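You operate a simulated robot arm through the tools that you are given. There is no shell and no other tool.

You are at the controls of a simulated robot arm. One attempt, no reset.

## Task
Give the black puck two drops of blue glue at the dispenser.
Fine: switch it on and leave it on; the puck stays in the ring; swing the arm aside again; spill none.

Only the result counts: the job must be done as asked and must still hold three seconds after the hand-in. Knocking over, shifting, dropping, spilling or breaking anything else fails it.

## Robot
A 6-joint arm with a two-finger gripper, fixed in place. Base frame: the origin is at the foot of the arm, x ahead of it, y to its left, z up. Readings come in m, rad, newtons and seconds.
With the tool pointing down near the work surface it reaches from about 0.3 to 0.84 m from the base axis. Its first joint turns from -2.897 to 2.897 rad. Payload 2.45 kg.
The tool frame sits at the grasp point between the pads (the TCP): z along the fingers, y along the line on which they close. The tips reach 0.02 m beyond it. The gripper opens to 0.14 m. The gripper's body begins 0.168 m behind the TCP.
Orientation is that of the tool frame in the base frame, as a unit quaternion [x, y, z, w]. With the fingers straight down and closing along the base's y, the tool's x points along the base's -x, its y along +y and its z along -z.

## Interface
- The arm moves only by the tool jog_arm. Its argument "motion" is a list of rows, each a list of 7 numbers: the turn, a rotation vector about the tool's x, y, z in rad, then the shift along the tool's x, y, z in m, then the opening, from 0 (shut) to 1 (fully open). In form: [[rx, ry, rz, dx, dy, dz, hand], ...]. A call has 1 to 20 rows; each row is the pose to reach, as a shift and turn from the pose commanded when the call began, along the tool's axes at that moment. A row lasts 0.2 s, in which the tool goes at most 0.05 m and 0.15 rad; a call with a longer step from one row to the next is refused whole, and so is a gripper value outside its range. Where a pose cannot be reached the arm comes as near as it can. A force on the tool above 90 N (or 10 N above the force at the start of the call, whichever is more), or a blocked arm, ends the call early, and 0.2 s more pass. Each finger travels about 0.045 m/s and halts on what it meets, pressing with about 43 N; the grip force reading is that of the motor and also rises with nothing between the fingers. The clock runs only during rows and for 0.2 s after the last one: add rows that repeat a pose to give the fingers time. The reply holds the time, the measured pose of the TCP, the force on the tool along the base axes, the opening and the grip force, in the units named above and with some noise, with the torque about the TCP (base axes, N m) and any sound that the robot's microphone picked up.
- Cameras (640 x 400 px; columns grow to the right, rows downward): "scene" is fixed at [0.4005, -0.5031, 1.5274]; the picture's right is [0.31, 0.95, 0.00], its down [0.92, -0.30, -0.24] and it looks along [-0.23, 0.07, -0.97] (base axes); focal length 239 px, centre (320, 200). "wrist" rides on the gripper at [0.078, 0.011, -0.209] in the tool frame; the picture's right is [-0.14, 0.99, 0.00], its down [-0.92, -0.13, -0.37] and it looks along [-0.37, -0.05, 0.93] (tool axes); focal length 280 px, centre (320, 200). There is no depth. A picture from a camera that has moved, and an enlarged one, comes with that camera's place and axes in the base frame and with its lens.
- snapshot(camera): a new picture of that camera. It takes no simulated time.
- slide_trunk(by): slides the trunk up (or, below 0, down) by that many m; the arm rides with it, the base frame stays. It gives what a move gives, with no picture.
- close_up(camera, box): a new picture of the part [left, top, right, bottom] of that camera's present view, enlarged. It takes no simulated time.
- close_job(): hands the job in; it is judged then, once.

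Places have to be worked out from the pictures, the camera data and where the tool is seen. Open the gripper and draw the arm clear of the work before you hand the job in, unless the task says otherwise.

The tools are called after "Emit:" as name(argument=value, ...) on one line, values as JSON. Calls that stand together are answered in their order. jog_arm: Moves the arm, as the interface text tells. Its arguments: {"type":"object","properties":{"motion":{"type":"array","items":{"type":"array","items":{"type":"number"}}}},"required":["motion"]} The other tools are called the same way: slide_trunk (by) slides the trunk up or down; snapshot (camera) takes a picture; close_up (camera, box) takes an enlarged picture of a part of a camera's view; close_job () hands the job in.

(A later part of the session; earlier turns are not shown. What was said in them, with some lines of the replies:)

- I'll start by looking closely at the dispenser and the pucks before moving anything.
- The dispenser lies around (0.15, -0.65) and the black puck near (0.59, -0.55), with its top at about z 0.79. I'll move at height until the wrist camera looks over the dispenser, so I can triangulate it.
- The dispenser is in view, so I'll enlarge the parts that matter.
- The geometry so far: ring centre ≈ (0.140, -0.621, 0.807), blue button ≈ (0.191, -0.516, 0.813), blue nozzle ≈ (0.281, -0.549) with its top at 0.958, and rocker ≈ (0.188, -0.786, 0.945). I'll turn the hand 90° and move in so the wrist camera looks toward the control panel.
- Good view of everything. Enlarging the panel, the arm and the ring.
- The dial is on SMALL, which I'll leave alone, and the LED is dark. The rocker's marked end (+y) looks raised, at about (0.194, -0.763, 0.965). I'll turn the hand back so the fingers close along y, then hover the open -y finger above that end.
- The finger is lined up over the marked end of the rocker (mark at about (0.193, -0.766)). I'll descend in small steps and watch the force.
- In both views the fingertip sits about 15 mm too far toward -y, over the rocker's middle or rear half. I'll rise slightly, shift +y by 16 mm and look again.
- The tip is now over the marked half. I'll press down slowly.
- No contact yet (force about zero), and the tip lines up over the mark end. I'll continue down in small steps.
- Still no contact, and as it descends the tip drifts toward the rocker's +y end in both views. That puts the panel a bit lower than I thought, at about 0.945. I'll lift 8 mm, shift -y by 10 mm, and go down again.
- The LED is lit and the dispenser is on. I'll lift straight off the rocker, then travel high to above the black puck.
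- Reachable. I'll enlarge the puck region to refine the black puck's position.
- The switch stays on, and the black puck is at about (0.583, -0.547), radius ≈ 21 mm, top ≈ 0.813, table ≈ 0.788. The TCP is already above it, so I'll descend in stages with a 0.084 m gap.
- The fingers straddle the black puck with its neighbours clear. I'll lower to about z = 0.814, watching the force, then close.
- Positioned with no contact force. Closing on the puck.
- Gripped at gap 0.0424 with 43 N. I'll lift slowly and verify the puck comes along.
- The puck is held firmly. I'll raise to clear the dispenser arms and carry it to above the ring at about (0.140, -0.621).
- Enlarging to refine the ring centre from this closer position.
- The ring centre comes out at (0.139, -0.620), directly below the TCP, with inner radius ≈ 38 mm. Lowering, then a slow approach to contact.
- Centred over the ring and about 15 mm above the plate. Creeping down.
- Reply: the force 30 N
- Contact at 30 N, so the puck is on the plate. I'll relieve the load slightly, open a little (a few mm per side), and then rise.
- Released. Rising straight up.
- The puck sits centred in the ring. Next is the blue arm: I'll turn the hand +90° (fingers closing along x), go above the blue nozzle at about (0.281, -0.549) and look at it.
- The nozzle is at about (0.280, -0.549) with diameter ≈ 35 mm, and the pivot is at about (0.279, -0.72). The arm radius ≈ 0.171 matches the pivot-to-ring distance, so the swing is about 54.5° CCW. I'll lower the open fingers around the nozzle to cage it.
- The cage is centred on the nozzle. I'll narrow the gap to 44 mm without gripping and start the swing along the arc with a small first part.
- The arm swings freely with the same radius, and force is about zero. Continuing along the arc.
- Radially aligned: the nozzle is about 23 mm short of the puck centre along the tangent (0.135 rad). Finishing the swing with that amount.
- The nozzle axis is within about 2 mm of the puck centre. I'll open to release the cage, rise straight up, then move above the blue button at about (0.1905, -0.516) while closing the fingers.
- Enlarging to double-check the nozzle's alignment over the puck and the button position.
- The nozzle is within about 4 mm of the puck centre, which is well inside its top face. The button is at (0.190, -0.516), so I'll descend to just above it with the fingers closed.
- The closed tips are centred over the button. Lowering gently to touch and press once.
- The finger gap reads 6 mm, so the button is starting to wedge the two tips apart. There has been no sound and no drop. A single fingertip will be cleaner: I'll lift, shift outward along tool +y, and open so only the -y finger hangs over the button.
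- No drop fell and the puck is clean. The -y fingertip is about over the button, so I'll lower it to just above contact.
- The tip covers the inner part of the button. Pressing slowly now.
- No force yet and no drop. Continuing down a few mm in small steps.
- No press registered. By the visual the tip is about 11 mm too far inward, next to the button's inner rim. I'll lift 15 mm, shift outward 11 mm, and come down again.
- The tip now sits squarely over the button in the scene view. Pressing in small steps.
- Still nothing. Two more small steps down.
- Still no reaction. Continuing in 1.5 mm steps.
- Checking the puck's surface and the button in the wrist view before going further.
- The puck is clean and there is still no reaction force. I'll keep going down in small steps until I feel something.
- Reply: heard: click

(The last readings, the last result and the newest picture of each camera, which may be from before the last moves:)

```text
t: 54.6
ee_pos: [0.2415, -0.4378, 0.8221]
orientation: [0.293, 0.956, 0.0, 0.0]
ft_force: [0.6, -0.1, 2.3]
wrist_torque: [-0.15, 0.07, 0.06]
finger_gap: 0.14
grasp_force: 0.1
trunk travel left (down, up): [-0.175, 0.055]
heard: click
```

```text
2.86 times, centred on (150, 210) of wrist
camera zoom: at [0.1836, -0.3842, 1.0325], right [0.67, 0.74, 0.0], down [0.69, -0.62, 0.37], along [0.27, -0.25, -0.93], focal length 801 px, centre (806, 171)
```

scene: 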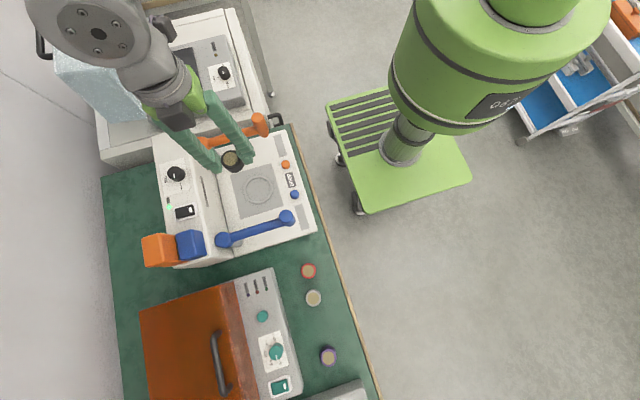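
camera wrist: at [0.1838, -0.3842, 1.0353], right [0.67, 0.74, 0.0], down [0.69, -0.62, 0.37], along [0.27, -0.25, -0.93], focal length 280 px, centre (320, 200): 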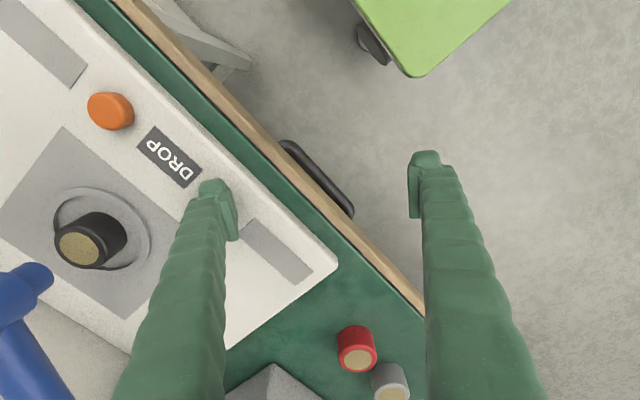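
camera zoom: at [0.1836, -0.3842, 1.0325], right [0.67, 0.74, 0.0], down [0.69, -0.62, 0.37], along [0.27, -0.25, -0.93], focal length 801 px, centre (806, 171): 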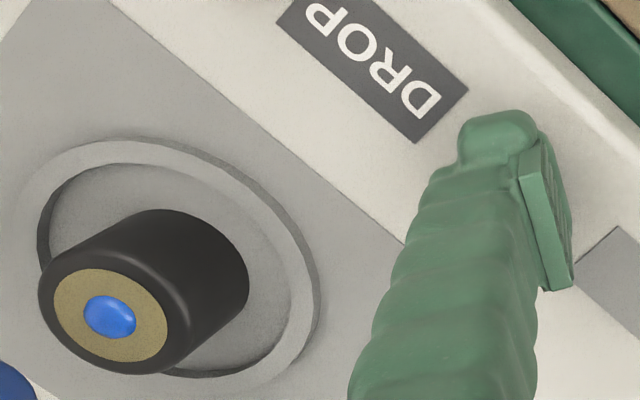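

Click heard, and one blue drop is on the puck. I'll release the button by rising 14 mm and wait a moment.

Emit:
jog_arm(motion=[[0, 0, 0, 0, 0, -0.007, 1], [0, 0, 0, 0, 0, -0.014, 1], [0, 0, 0, 0, 0, -0.014, 1], [0, 0, 0, 0, 0, -0.014, 1], [0, 0, 0, 0, 0, -0.014, 1]])

Emit:
close_up(camera="wrist", box=[40, 140, 260, 280])

```text
t: 55.8
ee_pos: [0.2426, -0.4382, 0.8368]
orientation: [0.294, 0.956, -0.001, -0.001]
ft_force: [1.4, -0.4, -1.2]
wrist_torque: [0.0, -0.01, -0.02]
finger_gap: 0.14
grasp_force: 0.0
trunk travel left (down, up): [-0.175, 0.055]
```

```text
2.86 times, centred on (150, 210) of wrist
camera zoom: at [0.1837, -0.384, 1.0463], right [0.67, 0.74, 0.0], down [0.69, -0.62, 0.37], along [0.27, -0.25, -0.93], focal length 801 px, centre (806, 171)
```

zoom: 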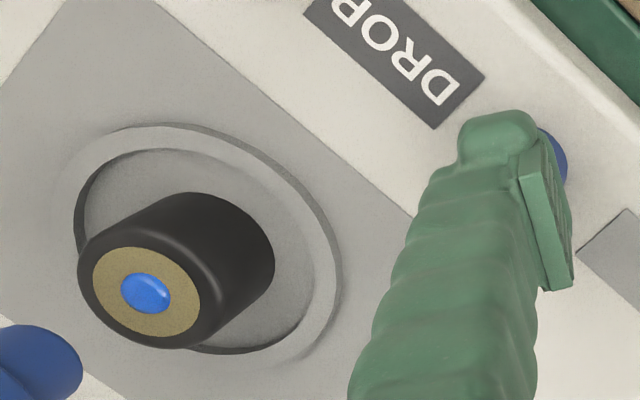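

One drop landed cleanly and the button is released. Second press, to the same depth.

Emit:
jog_arm(motion=[[0, 0, 0, 0, 0, 0.006, 1], [0, 0, 0, 0, 0, 0.01, 1], [0, 0, 0, 0, 0, 0.0125, 1], [0, 0, 0, 0, 0, 0.014, 1]])

Emit:
close_up(camera="wrist", box=[40, 140, 260, 280])

```text
t: 56.8
ee_pos: [0.2421, -0.4368, 0.8214]
orientation: [0.293, 0.956, 0.0, 0.0]
ft_force: [1.0, -0.4, 3.5]
wrist_torque: [-0.17, 0.08, 0.07]
finger_gap: 0.14
grasp_force: 0.0
trunk travel left (down, up): [-0.175, 0.055]
heard: click
```

```text
2.86 times, centred on (150, 210) of wrist
camera zoom: at [0.1833, -0.3836, 1.0321], right [0.67, 0.74, 0.0], down [0.69, -0.62, 0.37], along [0.27, -0.25, -0.93], focal length 801 px, centre (806, 171)
```

zoom: 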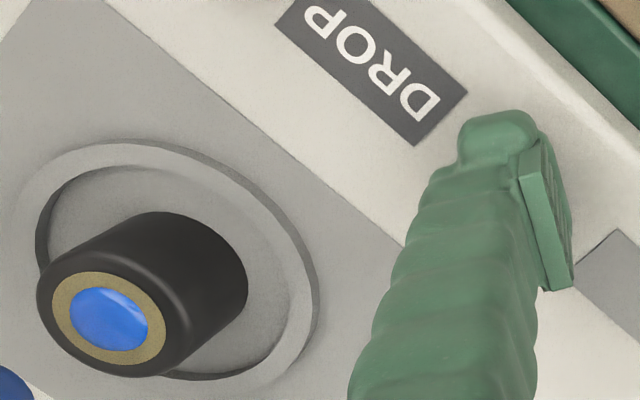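

Second click, and two drops have merged neatly on the puck. I'll release straight up, then travel high back to above the blue nozzle with the same hand yaw.

Emit:
jog_arm(motion=[[0, 0, 0, 0, 0, -0.03, 1], [0, 0, 0, 0, 0, -0.075, 1], [0, 0, 0, 0, 0, -0.12, 1], [0, 0, 0, 0, 0, -0.165, 1], [0, 0, 0, 0, 0, -0.2, 1], [0, 0, 0, 0, 0, -0.235, 0.9], [0, 0, 0, -0.0037, -0.0418, -0.235, 0.8], [0, 0, 0, -0.0075, -0.0835, -0.235, 0.7], [0, 0, 0, -0.0112, -0.1253, -0.235, 0.6], [0, 0, 0, -0.015, -0.167, -0.235, 0.6], [0, 0, 0, -0.0187, -0.2088, -0.235, 0.6], [0, 0, 0, -0.0187, -0.2088, -0.235, 0.6]])

Emit:
snapshot(camera="wrist")

Emit:
close_up(camera="scene", box=[190, 130, 320, 250])

```text
t: 59.4
ee_pos: [0.1414, -0.6201, 1.0587]
orientation: [0.293, 0.956, 0.0, 0.0]
ft_force: [-0.2, -0.7, 0.6]
wrist_torque: [0.0, -0.01, 0.0]
finger_gap: 0.0838
grasp_force: 0.1
trunk travel left (down, up): [-0.175, 0.055]
```

```text
taken
camera wrist: at [0.0826, -0.5679, 1.2677], right [0.67, 0.74, 0.0], down [0.69, -0.62, 0.37], along [0.27, -0.25, -0.93], focal length 280 px, centre (320, 200)
```

wrist: 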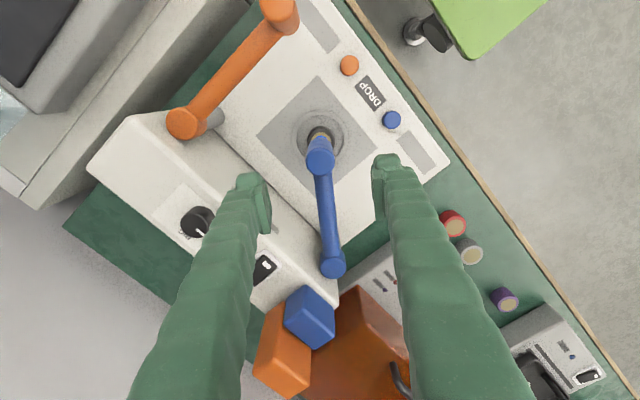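

```text
3.33 times, centred on (255, 190) of scene
camera zoom: at [0.4005, -0.5031, 1.5274], right [0.31, 0.95, 0.0], down [0.92, -0.3, -0.24], along [-0.23, 0.07, -0.97], focal length 798 px, centre (537, 233)
```

zoom: 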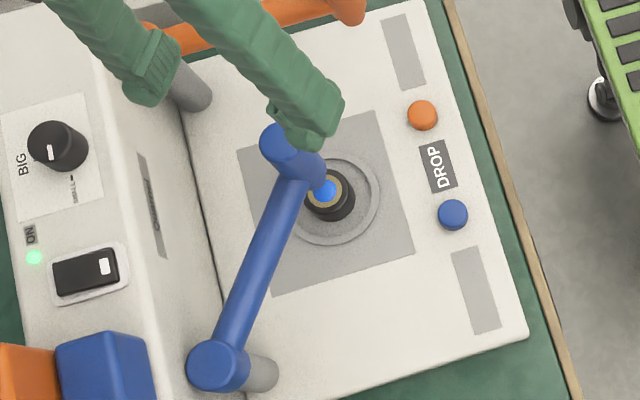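

The hand is centred over the nozzle, the puck carries the blue glue, and the LED is on. Lowering the cage around the nozzle.

Emit:
jog_arm(motion=[[0, 0, 0, 0, 0, 0.04, 0.6], [0, 0, 0, 0, 0, 0.08, 0.6], [0, 0, 0, 0, 0, 0.11, 0.6], [0, 0, 0, 0, 0, 0.134, 0.6], [0, 0, 0, 0, 0, 0.134, 0.6]])

Emit:
close_up(camera="wrist", box=[220, 100, 420, 260])

```text
t: 60.6
ee_pos: [0.1408, -0.6191, 0.9229]
orientation: [0.293, 0.956, 0.001, 0.0]
ft_force: [0.0, -0.5, -0.1]
wrist_torque: [0.02, -0.01, 0.0]
finger_gap: 0.0839
grasp_force: 0.1
trunk travel left (down, up): [-0.175, 0.055]
```

```text
2.50 times, centred on (320, 180) of wrist
camera zoom: at [0.0822, -0.5667, 1.1327], right [0.67, 0.74, 0.0], down [0.69, -0.62, 0.37], along [0.27, -0.25, -0.93], focal length 701 px, centre (320, 250)
```

zoom: 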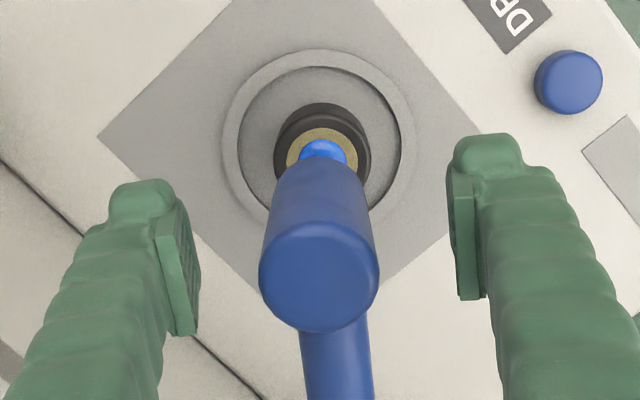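

Centred around the nozzle. I'll narrow the gap and swing the arm back along the arc, clockwise toward its parked position.

Emit:
jog_arm(motion=[[0, 0, 0, 0, 0, 0, 0.45], [0, 0, 0, 0, 0, 0, 0.314], [0, 0, 0, 0, 0, 0, 0.314], [0, 0, 0.0975, -0.00133, 0.01661, 0, 0.314], [0, 0, 0.195, -0.00427, 0.03302, 0, 0.314], [0, 0, 0.2925, -0.00879, 0.04906, 0, 0.314], [0, 0, 0.39, -0.01485, 0.06458, 0, 0.314], [0, 0, 0.4875, -0.0224, 0.07944, 0, 0.314], [0, 0, 0.585, -0.03135, 0.0935, 0, 0.314], [0, 0, 0.6825, -0.04163, 0.10662, 0, 0.314], [0, 0, 0.78, -0.05314, 0.11867, 0, 0.314], [0, 0, 0.8775, -0.06577, 0.12955, 0, 0.314], [0, 0, 0.8775, -0.06577, 0.12955, 0, 0.314]])

Emit:
close_up(camera="wrist", box=[200, 100, 440, 280])

Emit:
close_up(camera="scene", box=[190, 130, 320, 250])

```text
t: 63.4
ee_pos: [0.2691, -0.5508, 0.923]
orientation: [0.673, 0.74, 0.0, 0.0]
ft_force: [-0.2, -0.8, -0.1]
wrist_torque: [-0.01, -0.02, 0.0]
finger_gap: 0.0442
grasp_force: 0.0
trunk travel left (down, up): [-0.175, 0.055]
```

```text
2.22 times, centred on (320, 190) of wrist
camera zoom: at [0.2713, -0.4709, 1.1331], right [1.0, -0.04, 0.0], down [-0.04, -0.93, 0.37], along [-0.02, -0.37, -0.93], focal length 623 px, centre (320, 222)
```

zoom: 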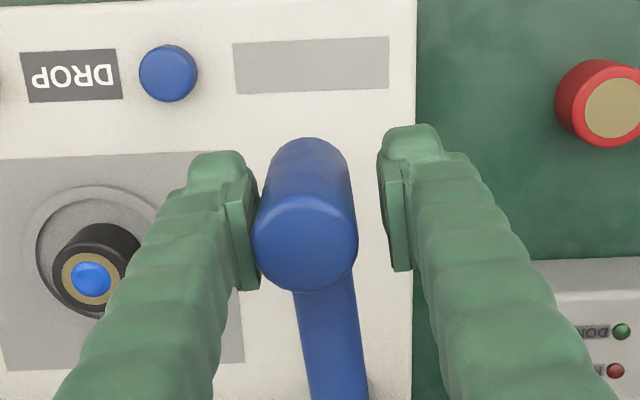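

```text
3.33 times, centred on (255, 190) of scene
camera zoom: at [0.4005, -0.5031, 1.5274], right [0.31, 0.95, 0.0], down [0.92, -0.3, -0.24], along [-0.23, 0.07, -0.97], focal length 798 px, centre (537, 233)
```

zoom: 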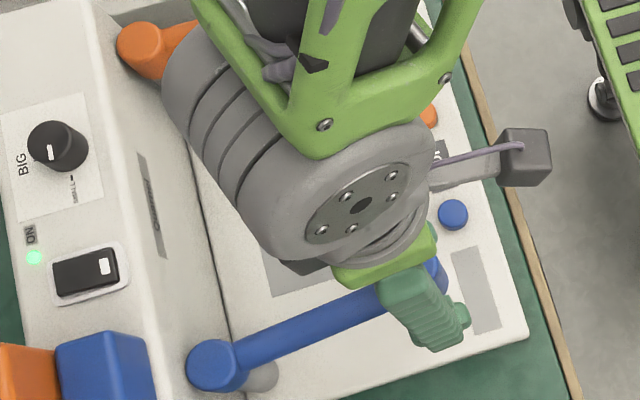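

Nearly parked, about 0.1 rad short of its original position. Finishing the swing gently.

Emit:
jog_arm(motion=[[0, 0, 0.032, -0.0001, 0.0055, 0, 0.314], [0, 0, 0.064, -0.0004, 0.0109, 0, 0.314], [0, 0, 0.095, -0.0008, 0.0162, 0, 0.314], [0, 0, 0.095, -0.0008, 0.0162, 0, 0.314]])

Emit:
close_up(camera="wrist", box=[200, 100, 440, 280])

```text
t: 64.4
ee_pos: [0.2845, -0.5491, 0.9226]
orientation: [0.707, 0.708, -0.001, 0.0]
ft_force: [0.2, 0.0, 0.0]
wrist_torque: [-0.01, 0.01, -0.01]
finger_gap: 0.0441
grasp_force: 0.1
trunk travel left (down, up): [-0.175, 0.055]
```

```text
2.22 times, centred on (320, 190) of wrist
camera zoom: at [0.2948, -0.4711, 1.133], right [0.99, -0.14, 0.0], down [-0.13, -0.92, 0.37], along [-0.05, -0.37, -0.93], focal length 623 px, centre (320, 222)
```

zoom: 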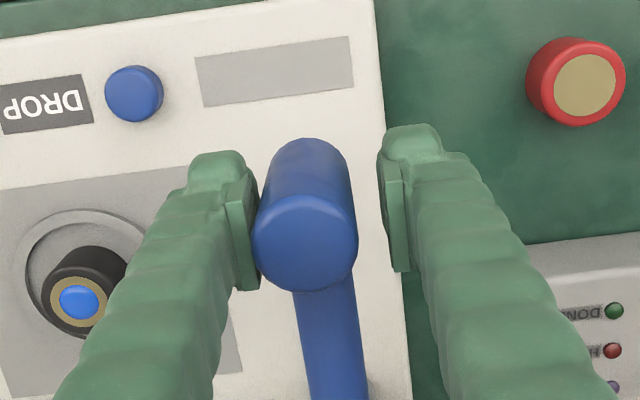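

The arm is parked at its original spot. I'll open, rise straight up, and withdraw clear of the bench.

Emit:
jog_arm(motion=[[0, 0, 0, 0, 0, 0, 0.45], [0, 0, 0, 0, 0, 0, 0.55], [0, 0, 0, 0, 0, 0, 0.6], [0, 0, 0, 0, 0, -0.02, 0.6], [0, 0, 0, 0, 0, -0.06, 0.6], [0, 0, 0, 0, 0, -0.1, 0.6], [0, 0, 0, 0, 0, -0.145, 0.6], [0, 0, 0, 0, 0, -0.19, 0.7], [0, 0, 0, 0.04, 0.01, -0.21, 0.8], [0, 0, 0, 0.08, 0.02, -0.23, 0.9], [0, 0, 0, 0.12, 0.03, -0.25, 1], [0, 0, 0, 0.16, 0.04, -0.27, 1], [0, 0, 0, 0.2, 0.05, -0.29, 1], [0, 0, 0, 0.2, 0.05, -0.29, 1]])

Emit:
snapshot(camera="wrist")

Emit:
snapshot(camera="scene")

Emit:
close_up(camera="scene", box=[130, 110, 330, 275])

```text
t: 67.4
ee_pos: [0.3351, -0.3504, 1.2135]
orientation: [0.706, 0.708, 0.001, 0.0]
ft_force: [0.2, -0.2, -0.8]
wrist_torque: [0.01, -0.01, 0.03]
finger_gap: 0.14
grasp_force: 0.0
trunk travel left (down, up): [-0.175, 0.055]
```

```text
taken
camera wrist: at [0.3456, -0.272, 1.4232], right [0.99, -0.14, 0.0], down [-0.13, -0.92, 0.37], along [-0.05, -0.36, -0.93], focal length 280 px, centre (320, 200)
```

wrist: 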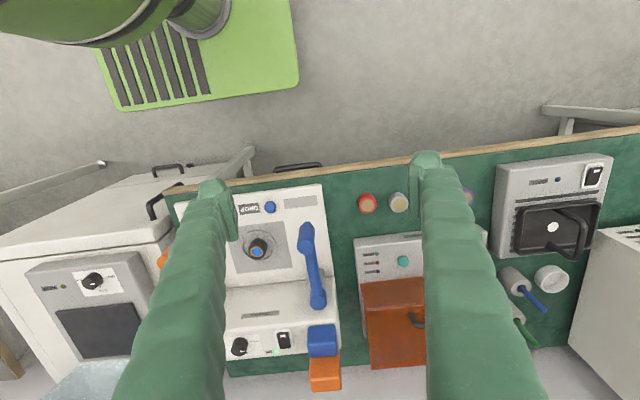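

```text
taken
```

scene: 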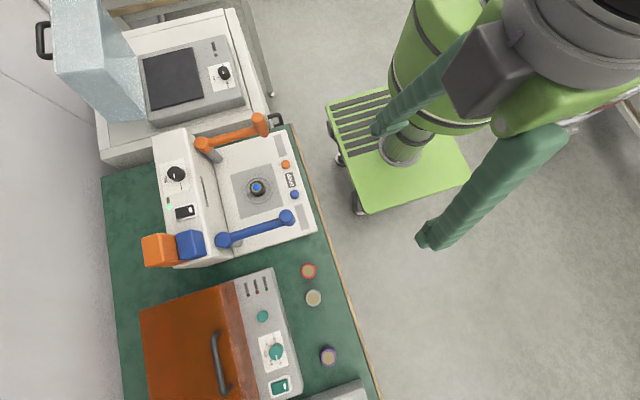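

```text
2.42 times, centred on (230, 192) of scene
camera zoom: at [0.4005, -0.5031, 1.5274], right [0.31, 0.95, 0.0], down [0.92, -0.3, -0.24], along [-0.23, 0.07, -0.97], focal length 580 px, centre (538, 218)
```

zoom: 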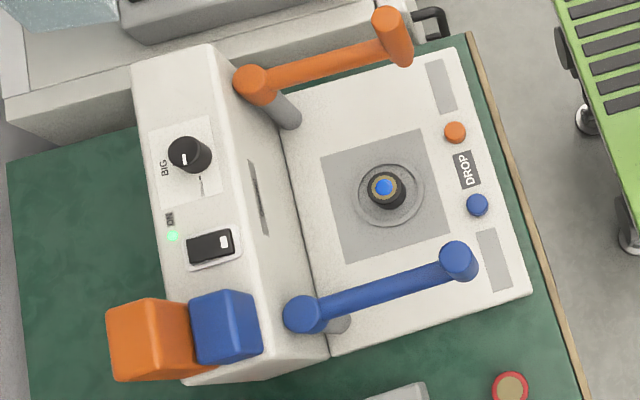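

Every part of the task checks out in the pictures. The LED is on, the puck is in the ring with two blue drops on it, nothing has spilled, the blue arm is back in its parked position, and the other pucks haven't moved. The gripper is open and clear, so I'm handing in.

Emit:
close_job()

```text
The job is handed in.
```

The black puck has its two drops of blue glue and is sitting in the ring. I've handed the job in, but no verdict has come back yet.

- **Dispenser:** it is switched on and its LED is lit. I left the drop-size dial on SMALL, where it was.
- **Glue:** the blue button clicked twice. Both drops landed on the puck's top face, and the pictures show nothing spilled.
- **Blue arm:** it is swung aside again, at about its original position.
- **Everything else:** the other pucks and the orange arm are where they started. The gripper is open and clear of the bench.

My first try at the blue button used both closed fingers, and the button began to push them apart. Nothing was dispensed, so I switched to a single fingertip.
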